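You operate a simulated robot arm through the tools that you are given. There is no shell and no other tool.

Carry out the task below with a simulated two-armed robot. There is one attempt and no reset: what you move stays moved.

## Task
Wind bobbin 62 on the grey machine and fit it in the case.
Fine: wind it full; power off while you fit it; close the slide plate, then switch on again.

The check looks at the end state, three seconds after you hand in, the way a careful person would. Anything else that was tipped, shoved, dropped, spilled or broken makes it a failure.

## Robot
Two 7-joint arms with fingered hands on one trunk that stands fixed in place. Base frame: the origin is at the foot of the trunk, x ahead of it, y to its left, z up; the work surface is at about z = 0.78. Lengths are in m, angles in degrees, forces in N, time in s.
The left shoulder is at [0.03, 0.119, 1.219], the right one opposite. With the tool pointing down near the work surface each hand reaches from about 0.18 to 0.68 m from the base axis, measured 20 degrees to its own side. Payload 3.8 kg a hand.
Tool frame (each hand has its own): the origin (TCP) lies between the finger pads and is the grasp point; the fingertips stand 0.025 m ahead of it; z points along the fingers, y is the line along which they close. Largest opening 0.088 m; the body of the gripper starts 0.029 m behind the TCP. The gripper is a hand of 4 fingers: y runs from the thumb to the fingers, the wrist lies at [-0.013, -0.106, -0.174] in the tool frame, and closing takes about 1.5 s.
Orientation is that of the tool frame in the base frame, as a unit quaternion [x, y, z, w]. With the fingers straight down and the wrist toward the robot, the tool's x, y and z point along [0, 1, 0], [1, 0, 0] and [0, 0, -1] of the base frame.

## Interface
- The arms move only by the tool move_arm. It takes "left_rows", "right_rows" or both (then of equal length, played together; a hand with none holds still); each is a list of rows, each an object of numbers (a shift or turn left out is 0, a gripper value left out holds the last): "tx", "ty", "tz": the shift along the base's x, y, z in m; "rx", "ry", "rz": the turn, a rotation vector about the base's x, y, z in rad; "fingers": the closure in counts, from 0 (fully open) to 255 (shut). In form: [{"tx": .., "ty": .., "tz": .., "rx": .., "ry": .., "rz": .., "fingers": ..}, ...]. A call has 1 to 20 rows; each row shifts and turns the commanded pose from where the row before left it. Rows are played at 5 a second. More than 0.05 m and 8.6 degrees between two rows, or a gripper value outside its range, and nothing of the call is played. A pose out of reach is approached as far as the arm can. The call stops where the force on the tool passes 40 N (or 10 N more than at its start, if that is more) or the arm is blocked; 0.2 s more then pass. Each finger travels about 0.153 m/s and halts on what it meets, pressing with about 25 N; the grip force reading is that of the motor and also rises with nothing between the fingers. The clock runs only during rows and for 0.2 s after the last one: add rows that do not move to give the fingers time. It gives the time, the measured TCP pose, the force on the tool (base axes), the opening and the grip force at its end, in the units of the frame above (readings bear some noise), with the torque about the TCP (base axes, N m) and any sound that the robot's microphone picked up.
- Cameras (640 x 400 px; columns grow to the right, rows downward): "scene" is now at [0.044, -0.0233, 1.7596]; the picture's right is [-0.11, -0.99, 0.00], its down [-0.78, 0.08, -0.63] and it looks along [0.62, -0.07, -0.78] (base axes); focal length 324 px, centre (320, 200). "left" rides on the left gripper at [-0.064, -0.083, -0.098] in its tool frame; the picture's right is [-0.62, -0.37, 0.69], its down [0.71, -0.63, 0.30] and it looks along [0.32, 0.68, 0.65] (tool axes); focal length 265 px, centre (320, 200). "right" rides on the right gripper at [0.064, -0.083, -0.098] in its tool frame; the picture's right is [-0.62, 0.37, -0.69], its down [-0.71, -0.63, 0.30] and it looks along [-0.32, 0.68, 0.65] (tool axes); focal length 265 px, centre (320, 200). There is no depth. A picture from a camera that has moved, and an enlarged one, comes with that camera's place and axes in the base frame and with its lens. The place of the scene camera against the robot may be out by one fixed shift of up to 0.025 m in any direction.
- snapshot(camera): a new picture of that camera. No time passes.
- slide_trunk(by): slides the trunk up (or, below 0, down) by that many m; the arms and the scene camera ride with it, the base frame stays. It gives what a move gives, with no picture.
- preshape(shape, hand): the hand has 4 fingers and takes this shape, open, in about a second: jaw (thumb against the fingers, like two jaws); tri (thumb and two fingers); tip (a fingertip pinch); poke (one finger out to press); point (the index stretched); flat (the hand flat); cup (the hand cupped); fist (a fist). The gripper value then closes the fingers along that shape, each until it touches; the sizes above hold for jaw. It gives what a move gives, with no picture.
- head_to(pan, tilt): turns the head with the scene camera to pan (to the left, within 120 degrees either way) and tilt (down, from -29 to 69), counted from straight ahead of the robot. It gives what a move gives.
- zoom(camera, box): a new picture of the part [left, top, right, bottom] of that camera's present view, enlarged. No time passes.
- sign_off(): hands the job in; it is judged then, once.

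Nothing tells you positions but the pictures and the camera data. Unless the task says otherwise, let go and move clear before handing in.

The tools are called after "Request:" by a JSON object that holds its "method" and its "body". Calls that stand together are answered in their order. move_arm: Moves the arms, as the interface text tells. Its arguments: {"type":"object","properties":{"left_rows":{"type":"array","items":{"type":"object","properties":{"tx":{"type":"number"},"ty":{"type":"number"},"tz":{"type":"number"},"rx":{"type":"number"},"ry":{"type":"number"},"rz":{"type":"number"},"fingers":{"type":"number"}}}},"right_rows":{"type":"array","items":{"type":"object","properties":{"tx":{"type":"number"},"ty":{"type":"number"},"tz":{"type":"number"},"rx":{"type":"number"},"ry":{"type":"number"},"rz":{"type":"number"},"fingers":{"type":"number"}}}}},"required":[]} The other tools are called the same way: slide_trunk (by) slides the trunk up or down; preshape (shape, hand) gives the hand a shape; head_to (pan, tilt) turns the head that bears the scene camera; snapshot (camera) takes a picture; zoom (camera, box) takes an enlarged picture of a part of a camera's view; sign_off () hands the job in.

At the start:

```text
time: 0.0
left_tcp_pos: [0.4714, 0.1515, 1.4077]
left_tool_rot: [0.708, 0.707, 0.0, 0.0]
left_force: [0.7, 0.6, 0.6]
left_torque: [0.01, -0.01, 0.0]
left_opening: 0.0878
left_finger_force: 0.1
left_shape: jaw
right_tcp_pos: [0.4893, -0.213, 1.4032]
right_tool_rot: [0.707, 0.707, 0.001, -0.001]
right_force: [0.5, -0.5, -0.3]
right_torque: [-0.02, 0.02, -0.01]
right_opening: 0.0876
right_finger_force: 0.0
right_shape: jaw
trunk travel left (down, up): [-0.375, 0.215]
head pan, tilt: [-6.1, 51.2]
```

scene: 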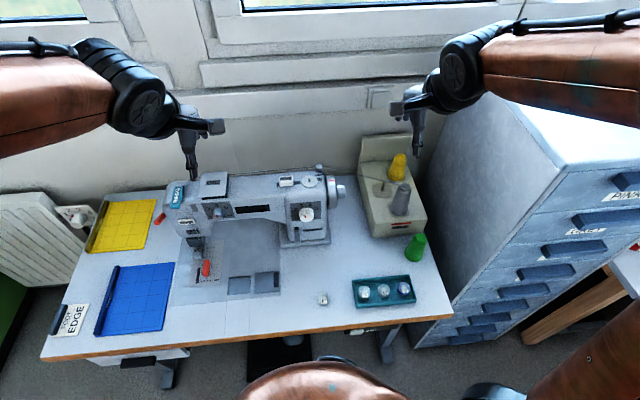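
right: 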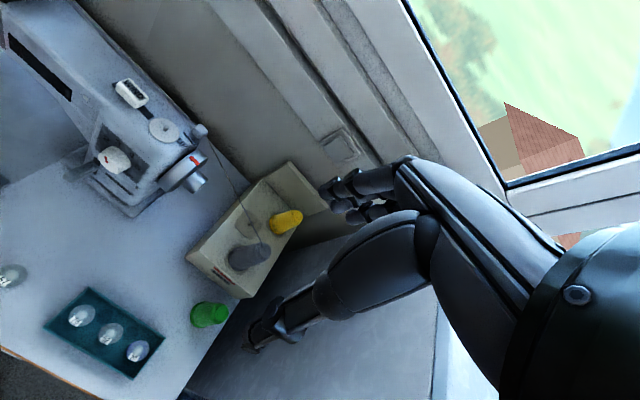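
left: 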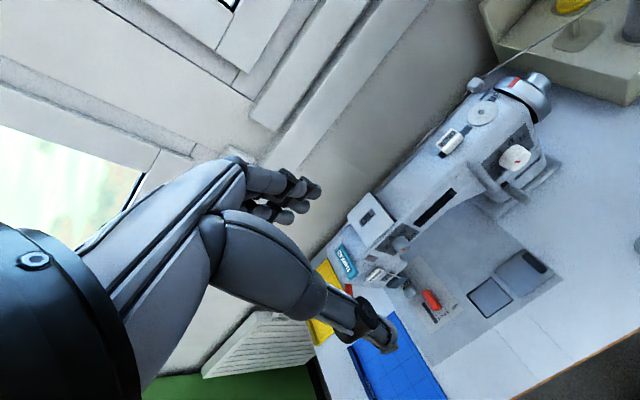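

I see a sewing machine on a table, a thread stand with cones on the right, and a tray with three bobbins plus one loose bobbin. I'll zoom in on everything before moving.

Request:
{"method": "zoom", "body": {"camera": "scene", "box": [150, 160, 290, 300]}}

Request:
{"method": "zoom", "body": {"camera": "scene", "box": [260, 160, 360, 260]}}

Request:
{"method": "zoom", "body": {"camera": "scene", "box": [300, 260, 430, 340]}}

Request:
{"method": "zoom", "body": {"camera": "scene", "box": [340, 120, 450, 270]}}

```text
2.86 times, centred on (220, 230) of scene
camera zoom: at [0.044, -0.0233, 1.7596], right [-0.11, -0.99, 0.0], down [-0.78, 0.08, -0.63], along [0.62, -0.07, -0.78], focal length 925 px, centre (606, 114)
```

zoom: 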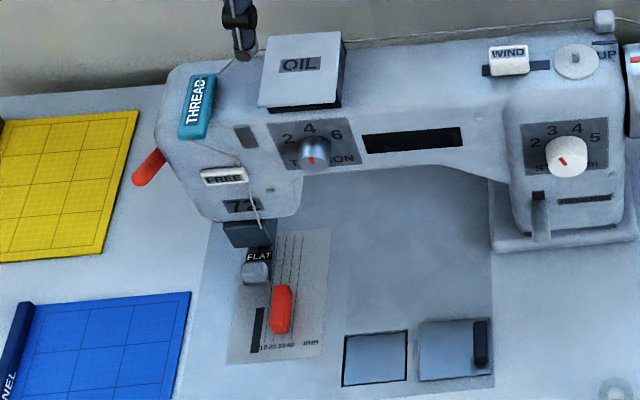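

```text
4.00 times, centred on (310, 210) of scene
camera zoom: at [0.044, -0.0233, 1.7596], right [-0.11, -0.99, 0.0], down [-0.78, 0.08, -0.63], along [0.62, -0.07, -0.78], focal length 1295 px, centre (360, 160)
```

zoom: 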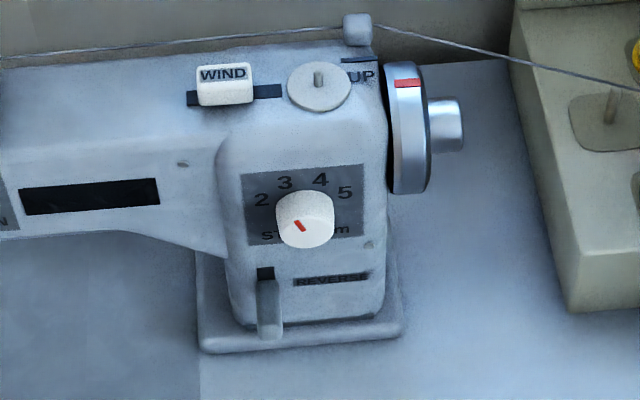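

```text
4.92 times, centred on (365, 300) of scene
camera zoom: at [0.044, -0.0233, 1.7596], right [-0.11, -0.99, 0.0], down [-0.78, 0.08, -0.63], along [0.62, -0.07, -0.78], focal length 1593 px, centre (98, -292)
```

zoom: 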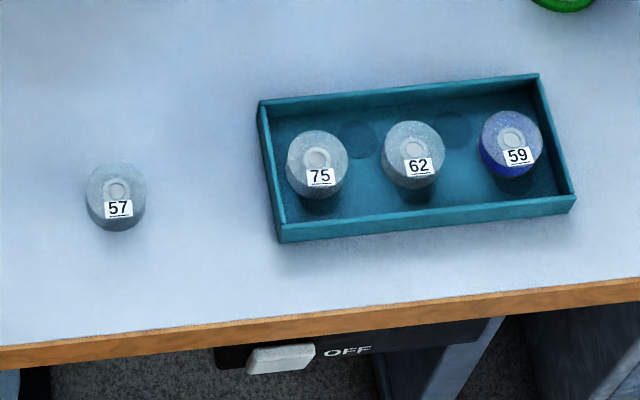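

```text
2.67 times, centred on (395, 195) of scene
camera zoom: at [0.044, -0.0233, 1.7596], right [-0.11, -0.99, 0.0], down [-0.78, 0.08, -0.63], along [0.62, -0.07, -0.78], focal length 863 px, centre (120, 213)
```

zoom: 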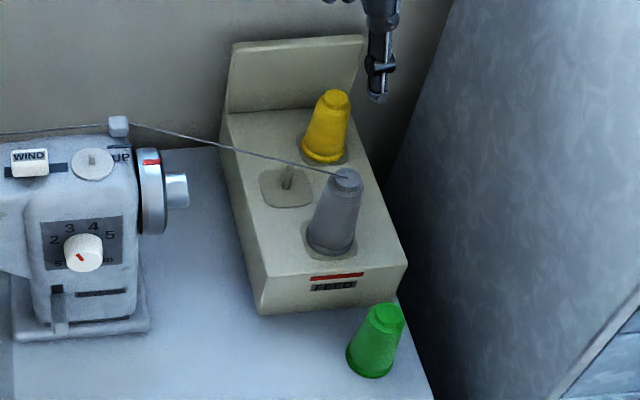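

Bobbin 62 (empty) sits in the middle of the tray; there is a power slider under the front table edge near an "OFF" label. I'll look around further with the head and wrist cameras.

Request:
{"method": "head_to", "body": {"pan": 0, "tilt": 68}}

Request:
{"method": "snapshot", "body": {"camera": "scene"}}

Request:
{"method": "zoom", "body": {"camera": "left", "box": [320, 50, 560, 330]}}

Request:
{"method": "zoom", "body": {"camera": "right", "box": [0, 40, 300, 240]}}

Request:
{"method": "zoom", "body": {"camera": "right", "box": [0, 230, 240, 390]}}

```text
time: 0.8
left_tcp_pos: [0.4728, 0.1522, 1.4078]
left_tool_rot: [0.707, 0.707, -0.001, 0.0]
left_force: [0.4, 0.4, 0.4]
left_torque: [0.01, -0.05, -0.01]
left_opening: 0.0875
left_finger_force: 0.0
left_shape: jaw
right_tcp_pos: [0.4886, -0.2129, 1.4044]
right_tool_rot: [0.707, 0.707, 0.0, -0.001]
right_force: [0.3, -0.3, -0.5]
right_torque: [-0.03, 0.01, 0.01]
right_opening: 0.0874
right_finger_force: 0.1
right_shape: jaw
trunk travel left (down, up): [-0.375, 0.215]
head pan, tilt: [0.0, 68.0]
```

```text
taken
camera scene: at [0.0256, -0.0153, 1.7401], right [0.0, -1.0, 0.0], down [-0.93, 0.0, -0.38], along [0.38, 0.0, -0.93], focal length 324 px, centre (320, 200)
```

scene: 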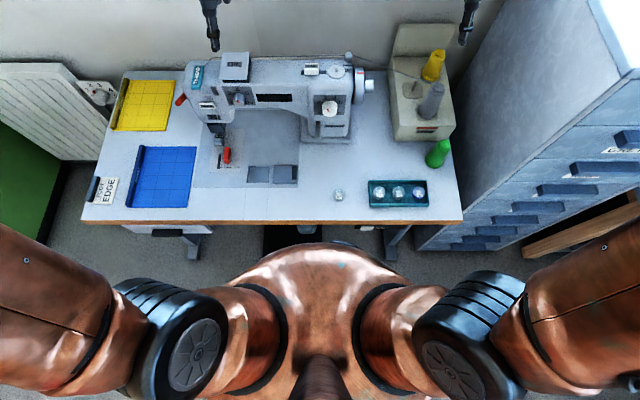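

```text
1.43 times, centred on (440, 190) of left
camera zoom: at [0.387, 0.0879, 1.5069], right [-0.37, -0.62, -0.69], down [-0.63, 0.71, -0.3], along [0.68, 0.32, -0.65], focal length 379 px, centre (149, 214)
```

zoom: 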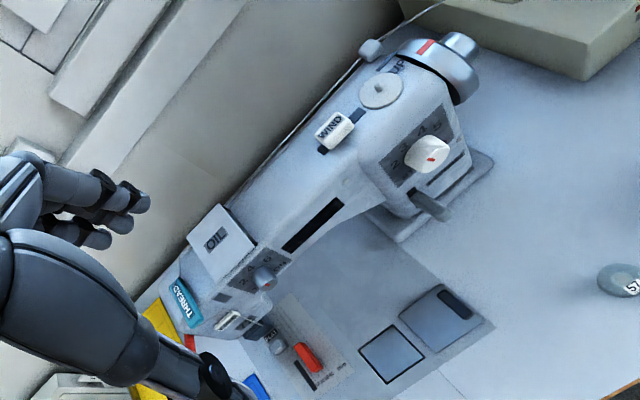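

```text
2.00 times, centred on (150, 140) of right
camera zoom: at [0.4054, -0.1488, 1.5033], right [0.37, -0.62, 0.69], down [-0.63, -0.71, -0.3], along [0.68, -0.32, -0.65], focal length 531 px, centre (660, 320)
```

zoom: 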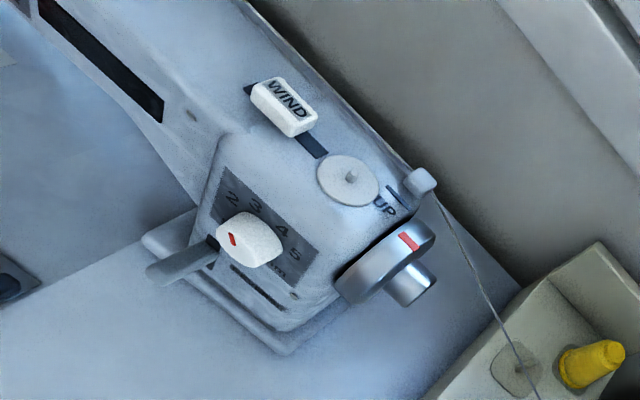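

```text
2.50 times, centred on (120, 310) of right
camera zoom: at [0.4054, -0.1488, 1.5033], right [0.37, -0.62, 0.69], down [-0.63, -0.71, -0.3], along [0.68, -0.32, -0.65], focal length 664 px, centre (820, -75)
```

zoom: 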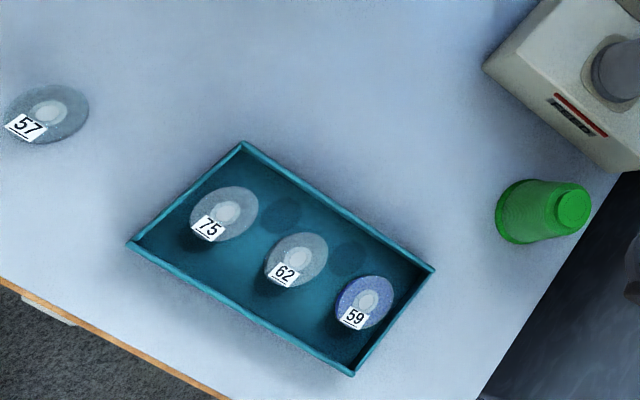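

I'll zoom on the machine details and lower the trunk a bit to view the front edge switch.

Request:
{"method": "zoom", "body": {"camera": "scene", "box": [240, 155, 310, 195]}}

Request:
{"method": "zoom", "body": {"camera": "scene", "box": [180, 50, 280, 170]}}

Request:
{"method": "zoom", "body": {"camera": "scene", "box": [290, 50, 390, 150]}}

Request:
{"method": "zoom", "body": {"camera": "scene", "box": [80, 200, 480, 260]}}

Request:
{"method": "zoom", "body": {"camera": "left", "box": [380, 230, 580, 340]}}

```text
9.14 times, centred on (275, 175) of scene
camera zoom: at [0.0256, -0.0153, 1.7401], right [0.0, -1.0, 0.0], down [-0.93, 0.0, -0.38], along [0.38, 0.0, -0.93], focal length 2959 px, centre (731, 429)
```

zoom: 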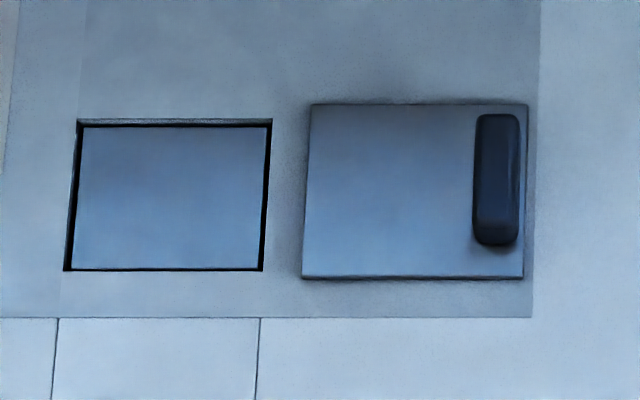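

```text
3.33 times, centred on (230, 110) of scene
camera zoom: at [0.0256, -0.0153, 1.7401], right [0.0, -1.0, 0.0], down [-0.93, 0.0, -0.38], along [0.38, 0.0, -0.93], focal length 1079 px, centre (620, 500)
```

zoom: 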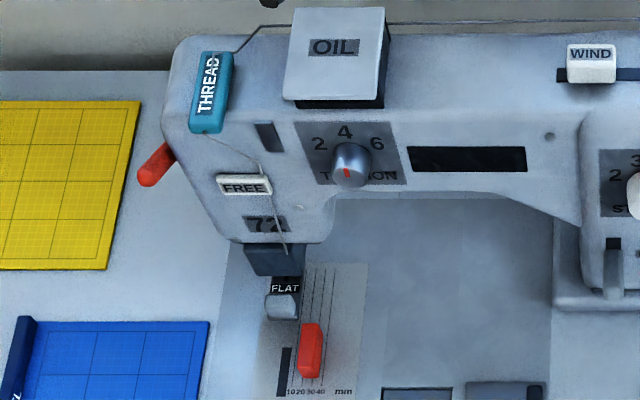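

```text
4.00 times, centred on (340, 100) of scene
camera zoom: at [0.0256, -0.0153, 1.7401], right [0.0, -1.0, 0.0], down [-0.93, 0.0, -0.38], along [0.38, 0.0, -0.93], focal length 1295 px, centre (240, 600)
```

zoom: 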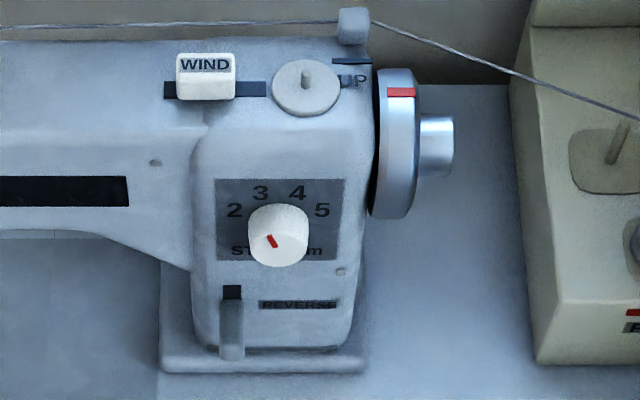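

```text
1.60 times, centred on (280, 230) of scene
camera zoom: at [0.0256, -0.0153, 1.7401], right [0.0, -1.0, 0.0], down [-0.93, 0.0, -0.38], along [0.38, 0.0, -0.93], focal length 518 px, centre (384, 152)
```

zoom: 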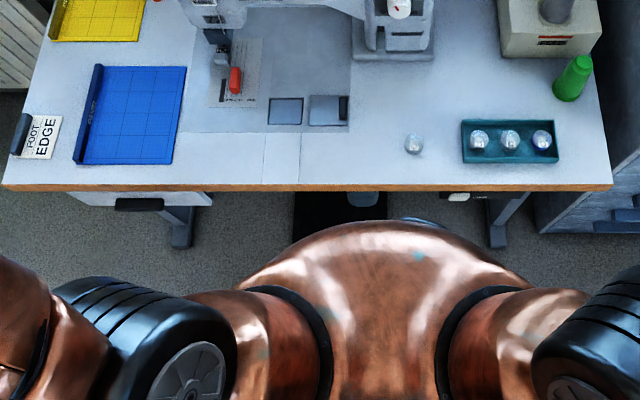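

```text
3.20 times, centred on (480, 285) of left
camera zoom: at [0.387, 0.0879, 1.5069], right [-0.37, -0.62, -0.69], down [-0.63, 0.71, -0.3], along [0.68, 0.32, -0.65], focal length 849 px, centre (-192, -72)
```

zoom: 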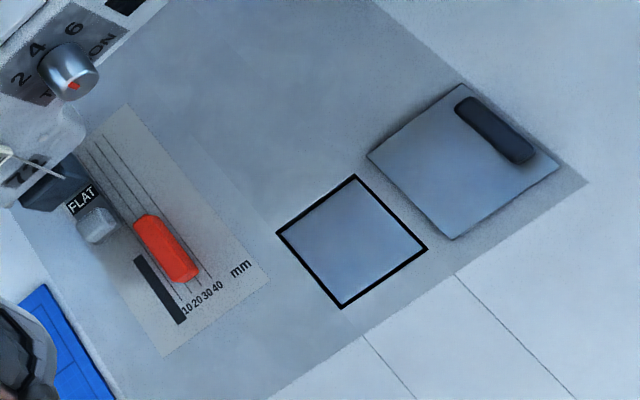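

The plate with the black handle and a dark-edged square lie on the bed; I need closer views. I'll lower the trunk 0.15 m (hands remain well above the machine) to look at the front edge and the machine.

Request:
{"method": "slide_trunk", "body": {"by": -0.15}}

Request:
{"method": "head_to", "body": {"pan": -20, "tilt": 62}}

Request:
{"method": "snapshot", "body": {"camera": "scene"}}

Request:
{"method": "snapshot", "body": {"camera": "left"}}

Request:
{"method": "snapshot", "body": {"camera": "right"}}

```text
time: 2.5
left_tcp_pos: [0.4712, 0.1522, 1.2565]
left_tool_rot: [0.707, 0.707, 0.0, 0.0]
left_force: [-0.3, -0.4, 0.0]
left_torque: [0.0, -0.02, 0.0]
left_opening: 0.0875
left_finger_force: 0.0
left_shape: jaw
right_tcp_pos: [0.489, -0.2127, 1.2539]
right_tool_rot: [0.707, 0.707, 0.0, 0.0]
right_force: [0.1, -1.0, -0.8]
right_torque: [0.0, 0.01, -0.02]
right_opening: 0.0875
right_finger_force: 0.0
right_shape: jaw
trunk travel left (down, up): [-0.225, 0.365]
head pan, tilt: [0.0, 68.0]
```

```text
time: 3.4
left_tcp_pos: [0.4728, 0.1518, 1.2568]
left_tool_rot: [0.707, 0.707, 0.0, 0.001]
left_force: [0.2, 0.0, -0.2]
left_torque: [-0.01, -0.02, 0.01]
left_opening: 0.0879
left_finger_force: 0.1
left_shape: jaw
right_tcp_pos: [0.4885, -0.2127, 1.2538]
right_tool_rot: [0.707, 0.707, -0.001, 0.0]
right_force: [0.0, 0.2, 0.6]
right_torque: [-0.01, 0.01, 0.02]
right_opening: 0.0876
right_finger_force: 0.0
right_shape: jaw
trunk travel left (down, up): [-0.225, 0.365]
head pan, tilt: [-20.0, 62.0]
```

```text
taken
camera scene: at [0.029, -0.0372, 1.5964], right [-0.34, -0.94, 0.0], down [-0.83, 0.3, -0.47], along [0.44, -0.16, -0.88], focal length 324 px, centre (320, 200)
```

scene: 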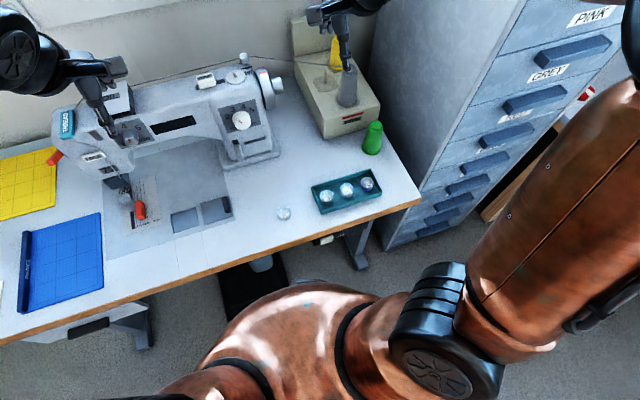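

```text
taken
camera left: at [0.387, 0.0879, 1.3569], right [-0.37, -0.62, -0.69], down [-0.63, 0.71, -0.3], along [0.68, 0.32, -0.65], focal length 265 px, centre (320, 200)
```

left: 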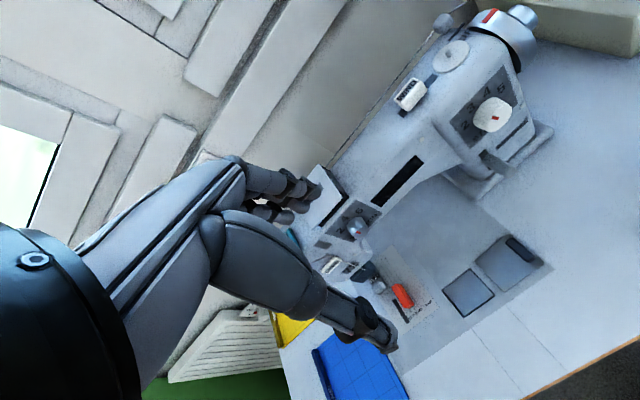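

```text
taken
camera right: at [0.4054, -0.1488, 1.3533], right [0.37, -0.62, 0.69], down [-0.63, -0.71, -0.3], along [0.68, -0.32, -0.65], focal length 265 px, centre (320, 200)
```

right: 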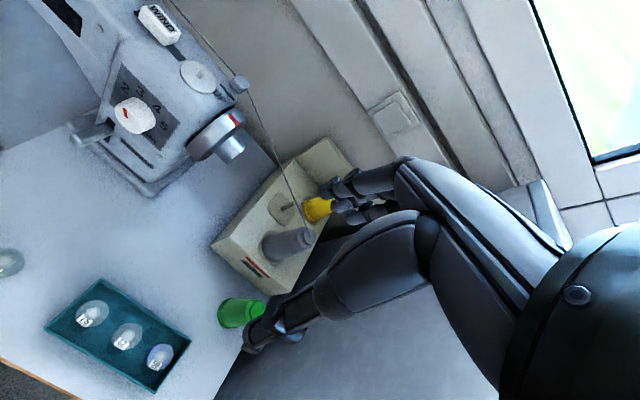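

Request:
{"method": "zoom", "body": {"camera": "scene", "box": [280, 210, 400, 270]}}

Request:
{"method": "zoom", "body": {"camera": "scene", "box": [150, 180, 250, 250]}}

Request:
{"method": "zoom", "body": {"camera": "scene", "box": [180, 50, 300, 130]}}

Request:
{"method": "zoom", "body": {"camera": "left", "box": [360, 220, 560, 340]}}

Request:
{"method": "zoom", "body": {"camera": "right", "box": [60, 0, 280, 180]}}

Request:
{"method": "zoom", "body": {"camera": "scene", "box": [450, 0, 640, 200]}}

```text
5.33 times, centred on (340, 240) of scene
camera zoom: at [0.029, -0.0372, 1.5964], right [-0.34, -0.94, 0.0], down [-0.83, 0.3, -0.47], along [0.44, -0.16, -0.88], focal length 1726 px, centre (213, -13)
```

zoom: 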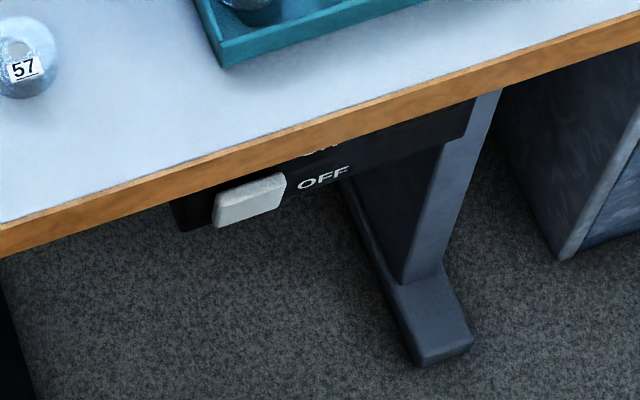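

```text
5.71 times, centred on (200, 215) of scene
camera zoom: at [0.029, -0.0372, 1.5964], right [-0.34, -0.94, 0.0], down [-0.83, 0.3, -0.47], along [0.44, -0.16, -0.88], focal length 1850 px, centre (1006, 114)
```

zoom: 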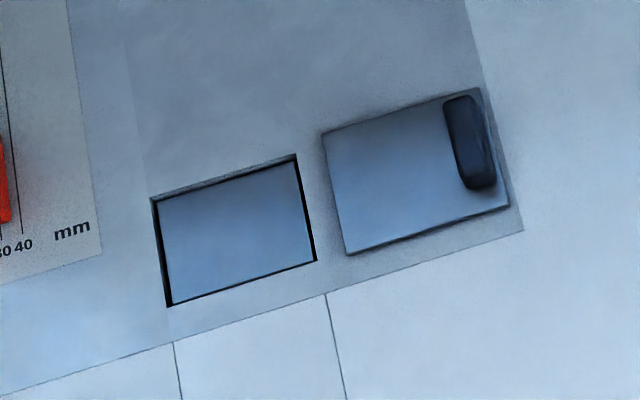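

```text
5.00 times, centred on (240, 90) of scene
camera zoom: at [0.029, -0.0372, 1.5964], right [-0.34, -0.94, 0.0], down [-0.83, 0.3, -0.47], along [0.44, -0.16, -0.88], focal length 1618 px, centre (720, 750)
```

zoom: 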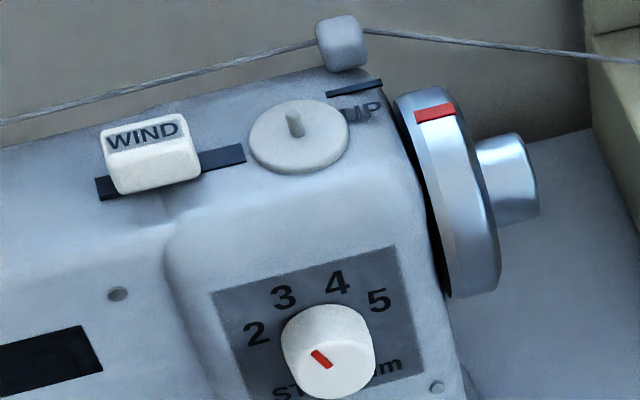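

```text
3.20 times, centred on (460, 280) of left
camera zoom: at [0.387, 0.0879, 1.3569], right [-0.37, -0.62, -0.69], down [-0.63, 0.71, -0.3], along [0.68, 0.32, -0.65], focal length 849 px, centre (-128, -56)
```

zoom: 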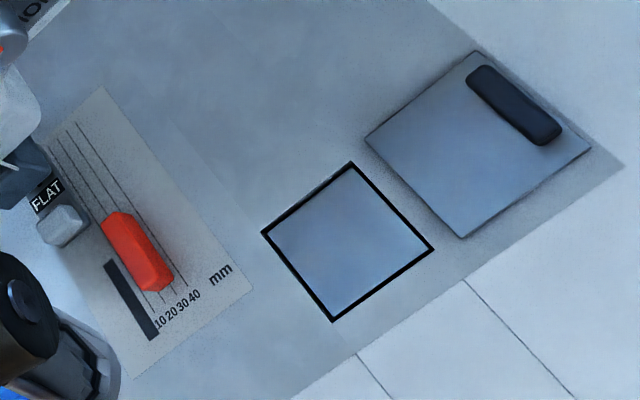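

```text
2.22 times, centred on (170, 90) of right
camera zoom: at [0.4054, -0.1488, 1.3533], right [0.37, -0.62, 0.69], down [-0.63, -0.71, -0.3], along [0.68, -0.32, -0.65], focal length 590 px, centre (653, 444)
```

zoom: 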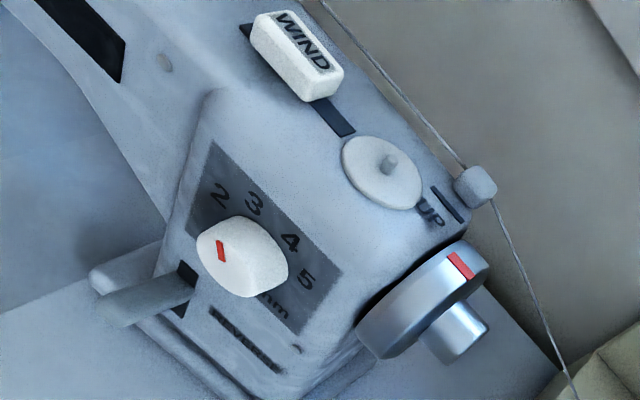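

```text
2.00 times, centred on (545, 100) of scene
camera zoom: at [0.029, -0.0372, 1.5964], right [-0.34, -0.94, 0.0], down [-0.83, 0.3, -0.47], along [0.44, -0.16, -0.88], focal length 647 px, centre (-130, 400)
```

zoom: 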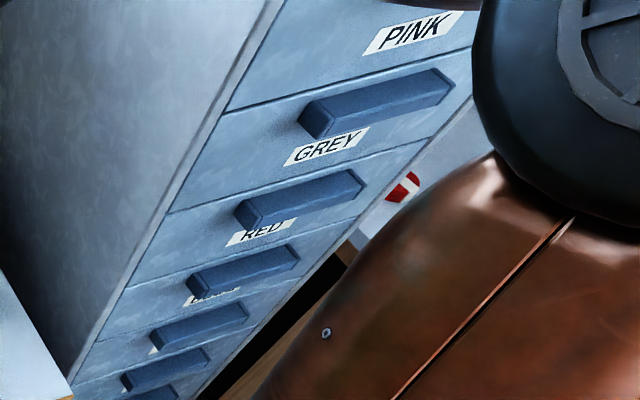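

The switch appears to be a slider beside an ON (upper) / OFF (lower) label on a box under the front edge at about (0.33, -0.17, 0.74). The spindle triangulates to about (0.69, -0.05, 1.065), the dark-edged square to (0.51, 0.19), the handled plate to (0.51, 0.11). I'll go lower for better views.

Request:
{"method": "slide_trunk", "body": {"by": -0.18}}

Request:
{"method": "head_to", "body": {"pan": -28, "tilt": 62}}

Request:
{"method": "snapshot", "body": {"camera": "scene"}}

Request:
{"method": "snapshot", "body": {"camera": "left"}}

Request:
{"method": "snapshot", "body": {"camera": "right"}}

```text
time: 5.4
left_tcp_pos: [0.4712, 0.1522, 1.0784]
left_tool_rot: [0.707, 0.707, 0.0, -0.001]
left_force: [0.4, -0.3, 0.4]
left_torque: [0.0, -0.01, 0.02]
left_opening: 0.0875
left_finger_force: 0.0
left_shape: jaw
right_tcp_pos: [0.4879, -0.2126, 1.0735]
right_tool_rot: [0.707, 0.707, 0.0, 0.0]
right_force: [0.6, 0.2, 0.1]
right_torque: [0.03, -0.03, 0.01]
right_opening: 0.0877
right_finger_force: 0.1
right_shape: jaw
trunk travel left (down, up): [-0.045, 0.545]
head pan, tilt: [-20.0, 62.0]
```

```text
time: 6.1
left_tcp_pos: [0.4713, 0.1521, 1.0784]
left_tool_rot: [0.707, 0.707, 0.0, 0.0]
left_force: [-0.4, -0.9, 0.1]
left_torque: [0.0, -0.01, 0.01]
left_opening: 0.0873
left_finger_force: 0.1
left_shape: jaw
right_tcp_pos: [0.4882, -0.2127, 1.0727]
right_tool_rot: [0.708, 0.707, 0.0, -0.001]
right_force: [0.8, 0.4, -0.3]
right_torque: [0.01, 0.0, -0.01]
right_opening: 0.0874
right_finger_force: 0.0
right_shape: jaw
trunk travel left (down, up): [-0.045, 0.545]
head pan, tilt: [-28.0, 62.0]
```

```text
taken
camera scene: at [0.0254, -0.0455, 1.4164], right [-0.47, -0.88, 0.0], down [-0.78, 0.41, -0.47], along [0.41, -0.22, -0.88], focal length 324 px, centre (320, 200)
```

scene: 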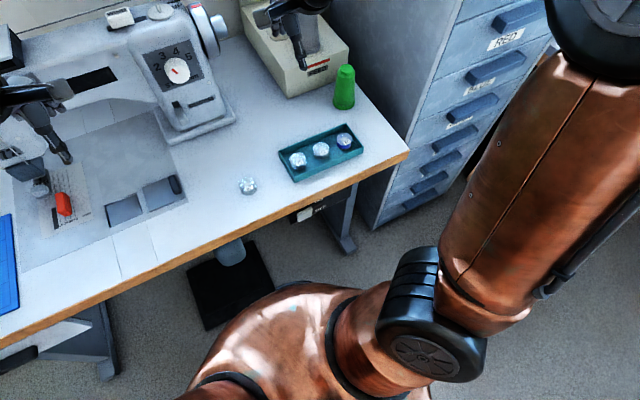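

```text
taken
camera left: at [0.3869, 0.0879, 1.1769], right [-0.37, -0.62, -0.69], down [-0.63, 0.71, -0.3], along [0.68, 0.32, -0.65], focal length 265 px, centre (320, 200)
```

left: 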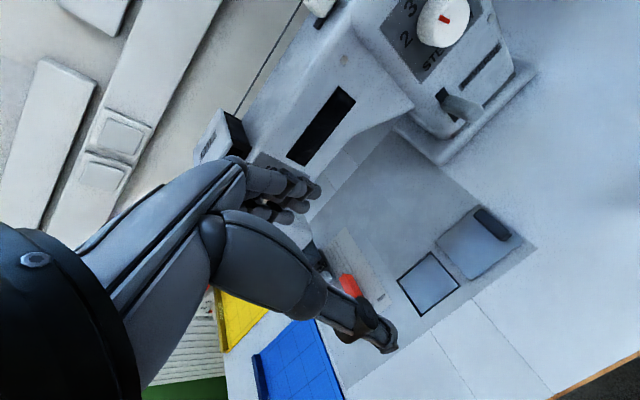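

```text
taken
camera right: at [0.4053, -0.1488, 1.1733], right [0.37, -0.62, 0.69], down [-0.63, -0.71, -0.3], along [0.68, -0.32, -0.65], focal length 265 px, centre (320, 200)
```

right: 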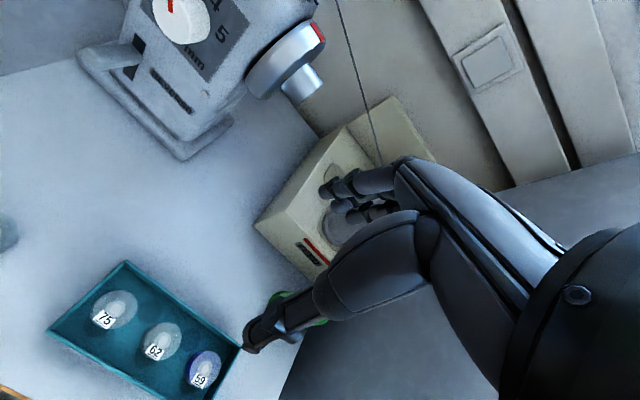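

Request:
{"method": "zoom", "body": {"camera": "scene", "box": [260, 180, 370, 260]}}

Request:
{"method": "zoom", "body": {"camera": "scene", "box": [90, 160, 200, 240]}}

Request:
{"method": "zoom", "body": {"camera": "left", "box": [370, 190, 550, 330]}}

Request:
{"method": "zoom", "body": {"camera": "scene", "box": [100, 0, 230, 70]}}

```text
5.00 times, centred on (315, 220) of scene
camera zoom: at [0.0254, -0.0455, 1.4164], right [-0.47, -0.88, 0.0], down [-0.78, 0.41, -0.47], along [0.41, -0.22, -0.88], focal length 1618 px, centre (345, 100)
```

zoom: 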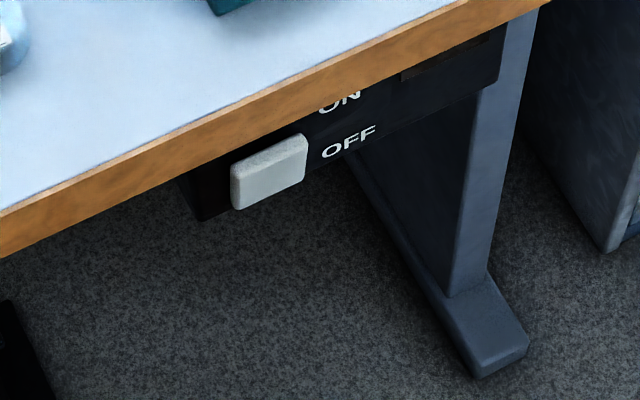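

```text
5.00 times, centred on (145, 200) of scene
camera zoom: at [0.0254, -0.0455, 1.4164], right [-0.47, -0.88, 0.0], down [-0.78, 0.41, -0.47], along [0.41, -0.22, -0.88], focal length 1618 px, centre (1195, 200)
```

zoom: 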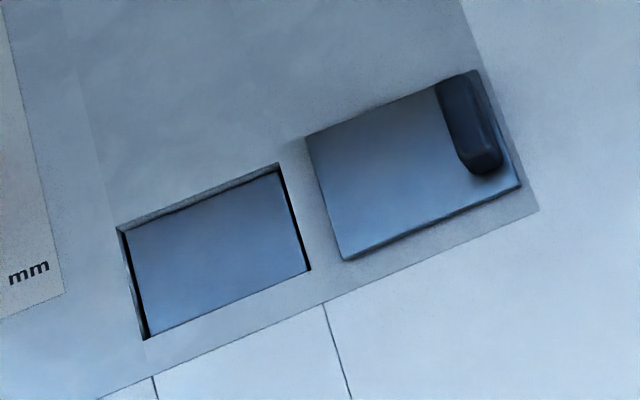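

```text
2.86 times, centred on (460, 260) of left
camera zoom: at [0.3869, 0.0879, 1.1769], right [-0.37, -0.62, -0.69], down [-0.63, 0.71, -0.3], along [0.68, 0.32, -0.65], focal length 758 px, centre (-80, 29)
```

zoom: 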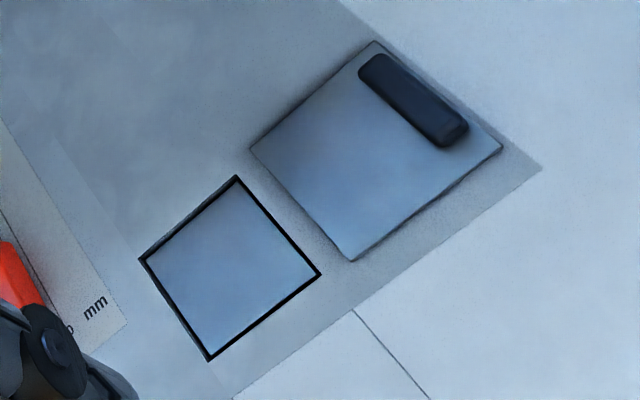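

```text
4.92 times, centred on (165, 35) of scene
camera zoom: at [0.0254, -0.0455, 1.4164], right [-0.47, -0.88, 0.0], down [-0.78, 0.41, -0.47], along [0.41, -0.22, -0.88], focal length 1593 px, centre (1083, 1012)
```

zoom: 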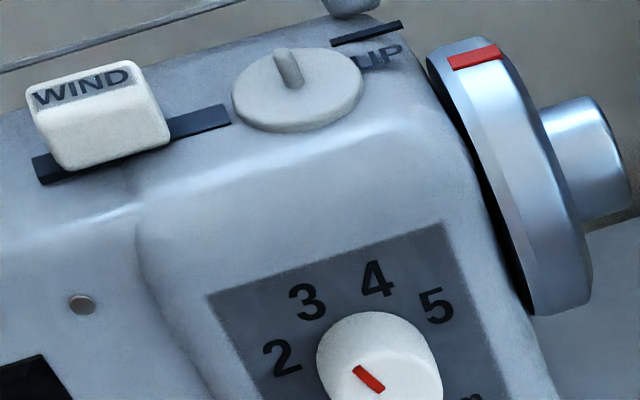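

Request:
{"method": "zoom", "body": {"camera": "left", "box": [390, 240, 470, 320]}}

Request:
{"method": "zoom", "body": {"camera": "scene", "box": [100, 180, 150, 235]}}

Request:
{"method": "zoom", "body": {"camera": "right", "box": [40, 250, 240, 400]}}

```text
5.00 times, centred on (430, 280) of left
camera zoom: at [0.3869, 0.0879, 1.1769], right [-0.37, -0.62, -0.69], down [-0.63, 0.71, -0.3], along [0.68, 0.32, -0.65], focal length 1327 px, centre (-230, -200)
```

zoom: 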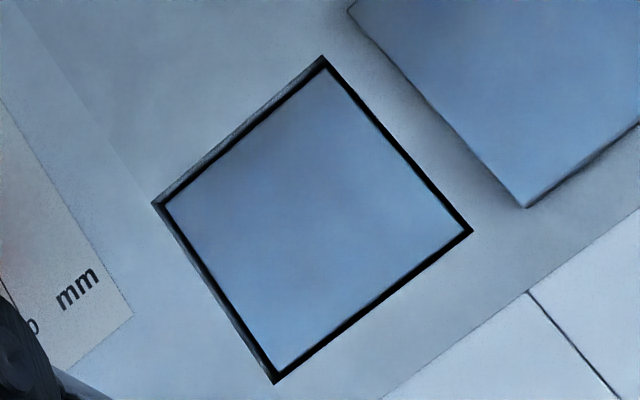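

```text
7.27 times, centred on (125, 208) of scene
camera zoom: at [0.0254, -0.0455, 1.4164], right [-0.47, -0.88, 0.0], down [-0.78, 0.41, -0.47], along [0.41, -0.22, -0.88], focal length 2354 px, centre (1738, 146)
```

zoom: 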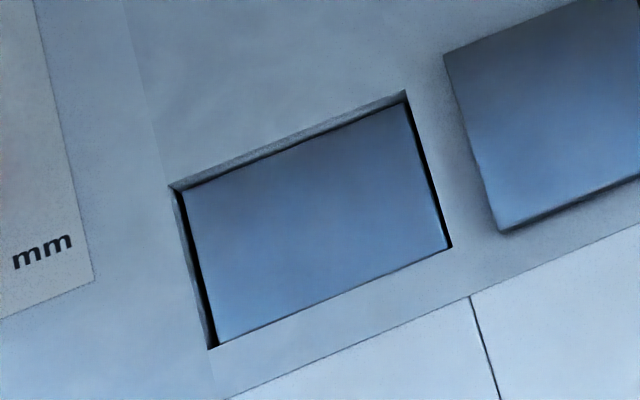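

```text
2.67 times, centred on (140, 325) of right
camera zoom: at [0.4053, -0.1488, 1.1733], right [0.37, -0.62, 0.69], down [-0.63, -0.71, -0.3], along [0.68, -0.32, -0.65], focal length 708 px, centre (800, -133)
```

zoom: 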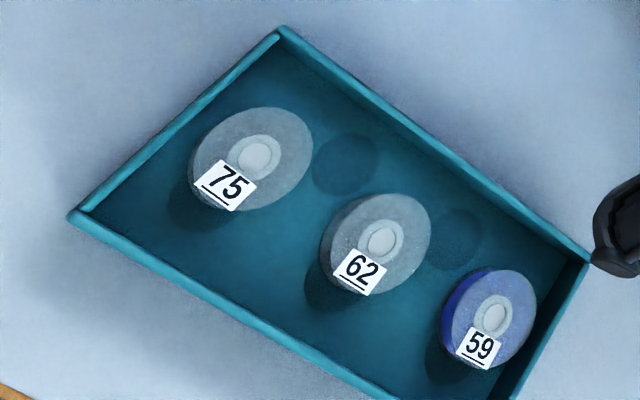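

The switch sits at OFF now, and the left square holds a recessed panel. I'll raise the trunk to a good working height and bring the right hand over bobbin 62 at about (0.445, -0.247).

Request:
{"method": "slide_trunk", "body": {"by": 0.23}}

Request:
{"method": "move_arm", "body": {"right_rows": [{"tx": -0.01, "ty": -0.007, "tz": -0.05}, {"tx": -0.01, "ty": -0.007, "tz": -0.05}, {"tx": -0.01, "ty": -0.007, "tz": -0.05}, {"tx": -0.01, "ty": -0.007, "tz": -0.05}, {"tx": -0.003, "ty": -0.006, "tz": -0.05}, {"tz": -0.05}, {"tz": -0.03}]}}

Request:
{"method": "head_to", "body": {"pan": -25, "tilt": 55}}

Request:
{"method": "snapshot", "body": {"camera": "right"}}

Request:
{"method": "snapshot", "body": {"camera": "scene"}}

```text
time: 8.5
left_tcp_pos: [0.4709, 0.1517, 1.3087]
left_tool_rot: [0.707, 0.707, 0.0, 0.001]
left_force: [0.4, -0.1, 0.2]
left_torque: [-0.02, -0.02, 0.01]
left_opening: 0.0878
left_finger_force: 0.1
left_shape: jaw
right_tcp_pos: [0.4895, -0.2126, 1.3038]
right_tool_rot: [0.707, 0.707, 0.0, 0.001]
right_force: [0.0, 0.2, 0.1]
right_torque: [0.01, 0.01, -0.03]
right_opening: 0.0876
right_finger_force: 0.0
right_shape: jaw
trunk travel left (down, up): [-0.275, 0.315]
head pan, tilt: [-28.0, 62.0]
```

```text
refused: row 1 steps farther than a row can; nothing moved
```

```text
time: 9.2
left_tcp_pos: [0.4719, 0.1528, 1.3081]
left_tool_rot: [0.707, 0.707, -0.001, 0.0]
left_force: [0.2, -0.2, 1.0]
left_torque: [0.01, 0.05, 0.03]
left_opening: 0.0876
left_finger_force: 0.0
left_shape: jaw
right_tcp_pos: [0.4892, -0.213, 1.3038]
right_tool_rot: [0.707, 0.708, 0.001, 0.001]
right_force: [0.0, -0.7, 0.2]
right_torque: [0.0, -0.02, 0.0]
right_opening: 0.0876
right_finger_force: 0.1
right_shape: jaw
trunk travel left (down, up): [-0.275, 0.315]
head pan, tilt: [-25.0, 55.0]
```

```text
taken
camera right: at [0.4053, -0.1488, 1.4033], right [0.37, -0.62, 0.69], down [-0.63, -0.71, -0.3], along [0.68, -0.32, -0.65], focal length 265 px, centre (320, 200)
```

right: 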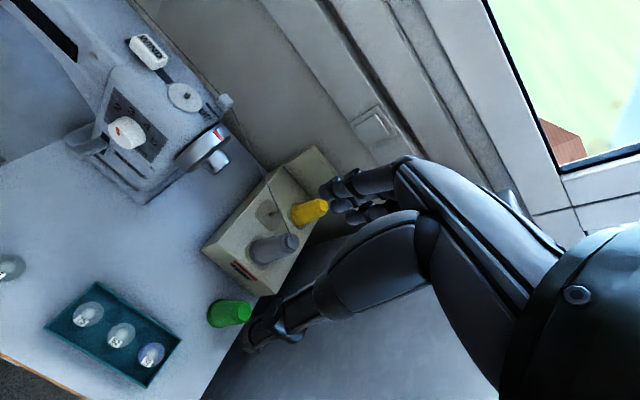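

```text
taken
camera scene: at [0.0339, -0.0458, 1.6547], right [-0.42, -0.91, 0.0], down [-0.74, 0.35, -0.57], along [0.52, -0.24, -0.82], focal length 324 px, centre (320, 200)
```

scene: 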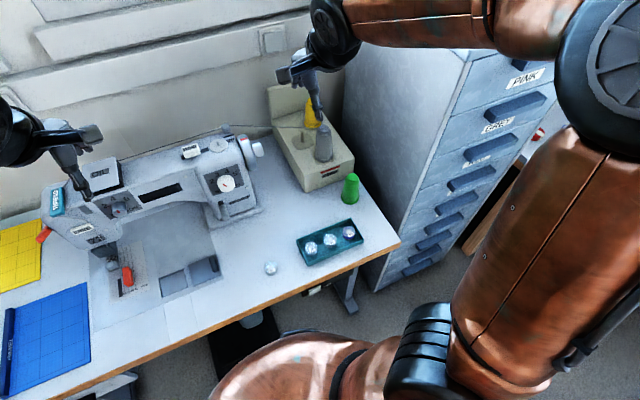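

Row step was slightly too long; repeating with shorter rows.

Request:
{"method": "move_arm", "body": {"right_rows": [{"tx": -0.012, "ty": -0.009, "tz": -0.045}, {"tx": -0.012, "ty": -0.009, "tz": -0.045}, {"tx": -0.012, "ty": -0.008, "tz": -0.045}, {"tx": -0.009, "ty": -0.007, "tz": -0.045}, {"tz": -0.045}, {"tz": -0.045}, {"tz": -0.04}]}}

Request:
{"method": "snapshot", "body": {"camera": "right"}}

Request:
{"method": "snapshot", "body": {"camera": "scene"}}

```text
time: 10.8
left_tcp_pos: [0.4715, 0.152, 1.3074]
left_tool_rot: [0.707, 0.707, -0.001, 0.0]
left_force: [0.0, -0.1, 0.6]
left_torque: [0.01, -0.01, 0.0]
left_opening: 0.0875
left_finger_force: 0.1
left_shape: jaw
right_tcp_pos: [0.4428, -0.2472, 0.9902]
right_tool_rot: [0.708, 0.706, 0.0, 0.0]
right_force: [0.1, -0.3, 0.2]
right_torque: [0.01, 0.01, 0.03]
right_opening: 0.0876
right_finger_force: 0.1
right_shape: jaw
trunk travel left (down, up): [-0.275, 0.315]
head pan, tilt: [-25.0, 55.0]
```

```text
taken
camera right: at [0.3588, -0.1833, 1.0906], right [0.37, -0.62, 0.69], down [-0.63, -0.71, -0.3], along [0.68, -0.33, -0.65], focal length 265 px, centre (320, 200)
```

right: 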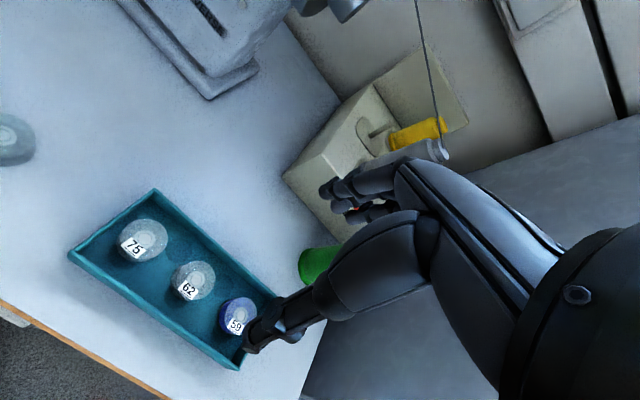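

```text
taken
camera scene: at [0.0351, -0.0464, 1.6547], right [-0.42, -0.91, 0.0], down [-0.74, 0.35, -0.57], along [0.52, -0.24, -0.82], focal length 324 px, centre (320, 200)
```

scene: 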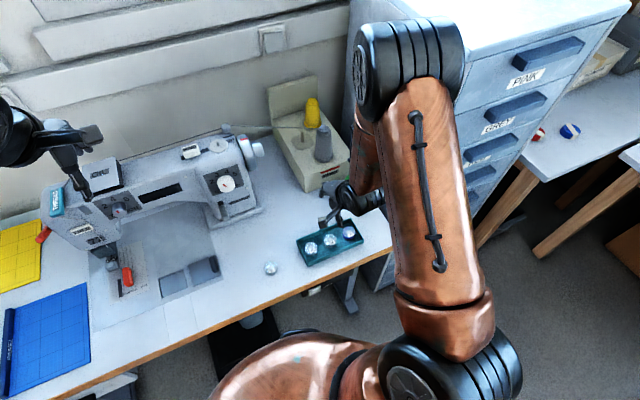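

Request:
{"method": "zoom", "body": {"camera": "right", "box": [60, 180, 320, 370]}}

Request:
{"method": "zoom", "body": {"camera": "scene", "box": [280, 170, 390, 280]}}

Request:
{"method": "zoom", "body": {"camera": "right", "box": [220, 130, 480, 370]}}

```text
2.11 times, centred on (190, 275) of right
camera zoom: at [0.3588, -0.1833, 1.0906], right [0.37, -0.62, 0.69], down [-0.63, -0.71, -0.3], along [0.68, -0.33, -0.65], focal length 559 px, centre (594, 42)
```

zoom: 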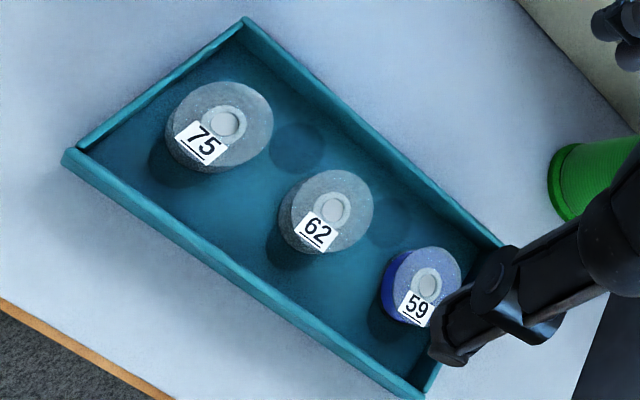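

```text
3.64 times, centred on (335, 225) of scene
camera zoom: at [0.0351, -0.0464, 1.6547], right [-0.42, -0.91, 0.0], down [-0.74, 0.35, -0.57], along [0.52, -0.24, -0.82], focal length 1177 px, centre (266, 109)
```

zoom: 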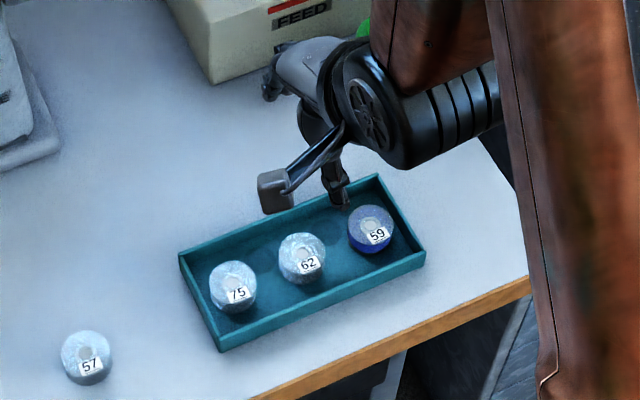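

```text
1.67 times, centred on (350, 250) of right
camera zoom: at [0.3588, -0.1833, 1.0906], right [0.37, -0.62, 0.69], down [-0.63, -0.71, -0.3], along [0.68, -0.33, -0.65], focal length 442 px, centre (270, 117)
```

zoom: 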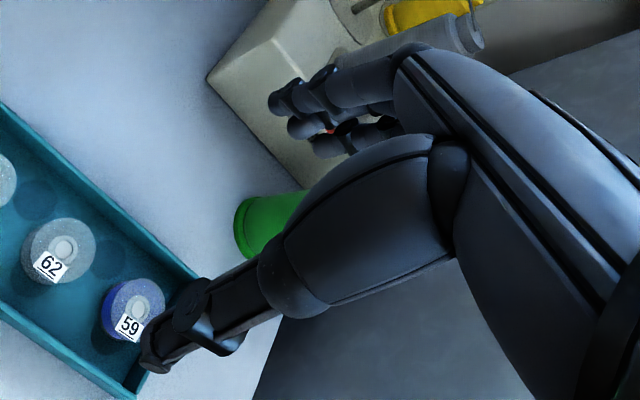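

Bobbin 62's top is triangulated at about (0.445, -0.250, 0.805). I'll pre-close the jaw to about 5.5 cm so the fingers fit inside the tray walls, and come lower.

Request:
{"method": "move_arm", "body": {"right_rows": [{"tx": 0.002, "ty": -0.003, "tz": -0.03, "fingers": 95}, {"tz": -0.03}, {"tz": -0.03}, {}, {}]}}

Request:
{"method": "snapshot", "body": {"camera": "right"}}

Request:
{"method": "zoom", "body": {"camera": "scene", "box": [280, 170, 390, 280]}}

```text
time: 12.0
left_tcp_pos: [0.4724, 0.1521, 1.3074]
left_tool_rot: [0.707, 0.707, 0.0, 0.0]
left_force: [-0.6, 0.5, 0.6]
left_torque: [0.04, 0.01, 0.01]
left_opening: 0.0873
left_finger_force: 0.1
left_shape: jaw
right_tcp_pos: [0.4445, -0.251, 0.9022]
right_tool_rot: [0.707, 0.708, 0.0, 0.0]
right_force: [-0.6, -0.6, -1.0]
right_torque: [0.0, 0.0, -0.02]
right_opening: 0.0553
right_finger_force: 0.0
right_shape: jaw
trunk travel left (down, up): [-0.275, 0.315]
head pan, tilt: [-25.0, 55.0]
```

```text
taken
camera right: at [0.3609, -0.1862, 1.0029], right [0.37, -0.62, 0.69], down [-0.63, -0.71, -0.3], along [0.68, -0.32, -0.65], focal length 265 px, centre (320, 200)
```

right: 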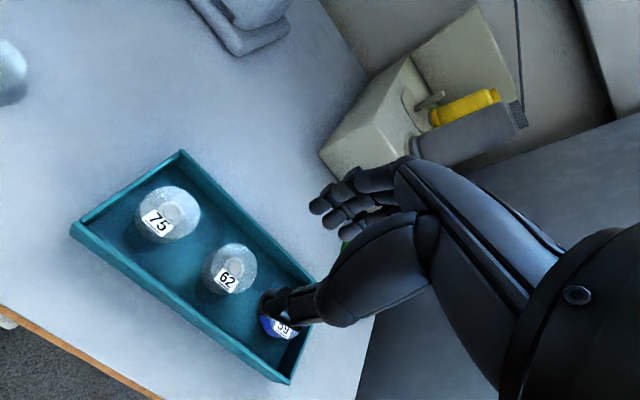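

```text
3.64 times, centred on (335, 225) of scene
camera zoom: at [0.0341, -0.0459, 1.6548], right [-0.42, -0.91, 0.0], down [-0.74, 0.35, -0.57], along [0.52, -0.24, -0.82], focal length 1177 px, centre (266, 109)
```

zoom: 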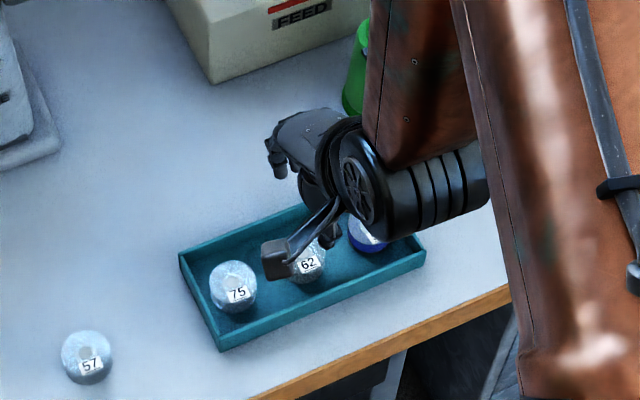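

Request:
{"method": "move_arm", "body": {"right_rows": [{"ty": 0.001, "tz": -0.035}, {"tz": -0.03}]}}

Request:
{"method": "snapshot", "body": {"camera": "right"}}

Request:
{"method": "zoom", "body": {"camera": "right", "box": [200, 180, 360, 340]}}

Request:
{"method": "zoom", "body": {"camera": "scene", "box": [280, 170, 390, 280]}}

```text
time: 12.6
left_tcp_pos: [0.4714, 0.1519, 1.307]
left_tool_rot: [0.708, 0.706, 0.0, 0.0]
left_force: [-0.2, -0.5, 0.1]
left_torque: [-0.02, 0.0, 0.02]
left_opening: 0.0879
left_finger_force: 0.1
left_shape: jaw
right_tcp_pos: [0.4449, -0.2501, 0.8375]
right_tool_rot: [0.707, 0.707, 0.0, 0.0]
right_force: [0.0, 0.0, -0.5]
right_torque: [0.0, -0.02, 0.01]
right_opening: 0.0556
right_finger_force: 0.1
right_shape: jaw
trunk travel left (down, up): [-0.275, 0.315]
head pan, tilt: [-25.0, 55.0]
```

```text
taken
camera right: at [0.3614, -0.1856, 0.9373], right [0.37, -0.62, 0.69], down [-0.63, -0.71, -0.31], along [0.68, -0.32, -0.65], focal length 265 px, centre (320, 200)
```

right: 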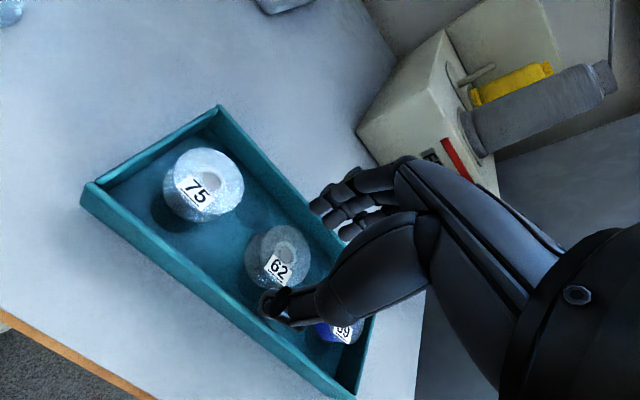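

```text
2.50 times, centred on (280, 260) of right
camera zoom: at [0.3614, -0.1856, 0.9373], right [0.37, -0.62, 0.69], down [-0.63, -0.71, -0.31], along [0.68, -0.32, -0.65], focal length 664 px, centre (420, 50)
```

zoom: 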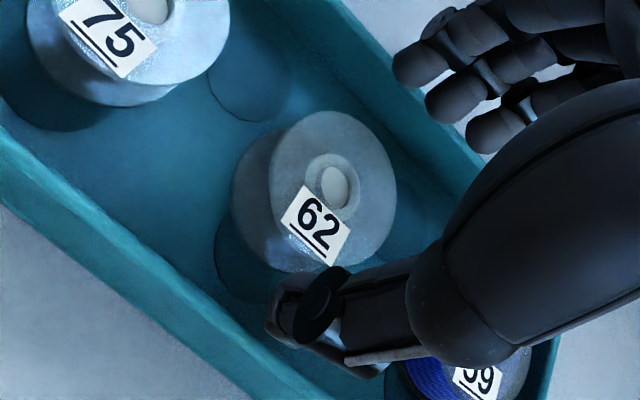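

```text
3.64 times, centred on (335, 225) of scene
camera zoom: at [0.0343, -0.0463, 1.6547], right [-0.42, -0.91, 0.0], down [-0.74, 0.35, -0.57], along [0.52, -0.24, -0.82], focal length 1177 px, centre (266, 109)
```

zoom: 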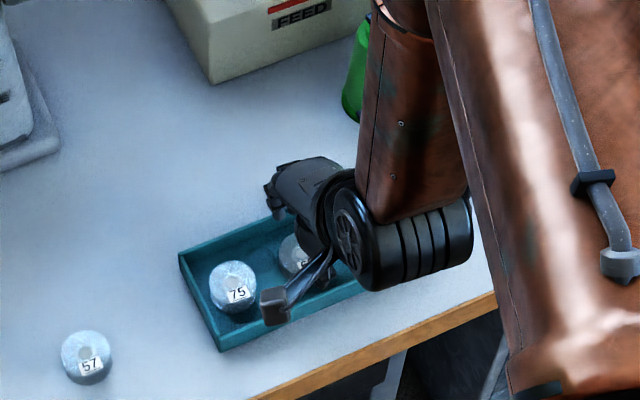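

Fingers straddle bobbin 62 well. I'll narrow slightly to 5 cm, lower to grasp height, then close.

Request:
{"method": "move_arm", "body": {"right_rows": [{"fingers": 110}, {}, {"tz": -0.012}, {"tz": -0.011}]}}

Request:
{"method": "zoom", "body": {"camera": "right", "box": [200, 160, 380, 340]}}

```text
time: 13.6
left_tcp_pos: [0.4658, 0.1538, 1.3106]
left_tool_rot: [0.707, 0.707, 0.001, 0.002]
left_force: [-0.8, 0.5, 0.0]
left_torque: [0.01, 0.0, -0.02]
left_opening: 0.0875
left_finger_force: 0.0
left_shape: jaw
right_tcp_pos: [0.4441, -0.2488, 0.8195]
right_tool_rot: [0.708, 0.707, 0.003, 0.006]
right_force: [-9.6, -1.1, 40.1]
right_torque: [-0.47, -1.43, -0.18]
right_opening: 0.0479
right_finger_force: 0.1
right_shape: jaw
trunk travel left (down, up): [-0.275, 0.315]
head pan, tilt: [-25.0, 55.0]
```

```text
2.22 times, centred on (290, 250) of right
camera zoom: at [0.3605, -0.1843, 0.9176], right [0.36, -0.62, 0.7], down [-0.63, -0.71, -0.31], along [0.69, -0.33, -0.64], focal length 590 px, centre (387, 89)
```

zoom: 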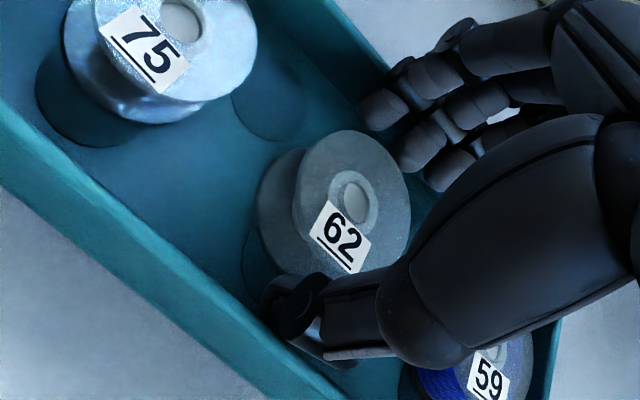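

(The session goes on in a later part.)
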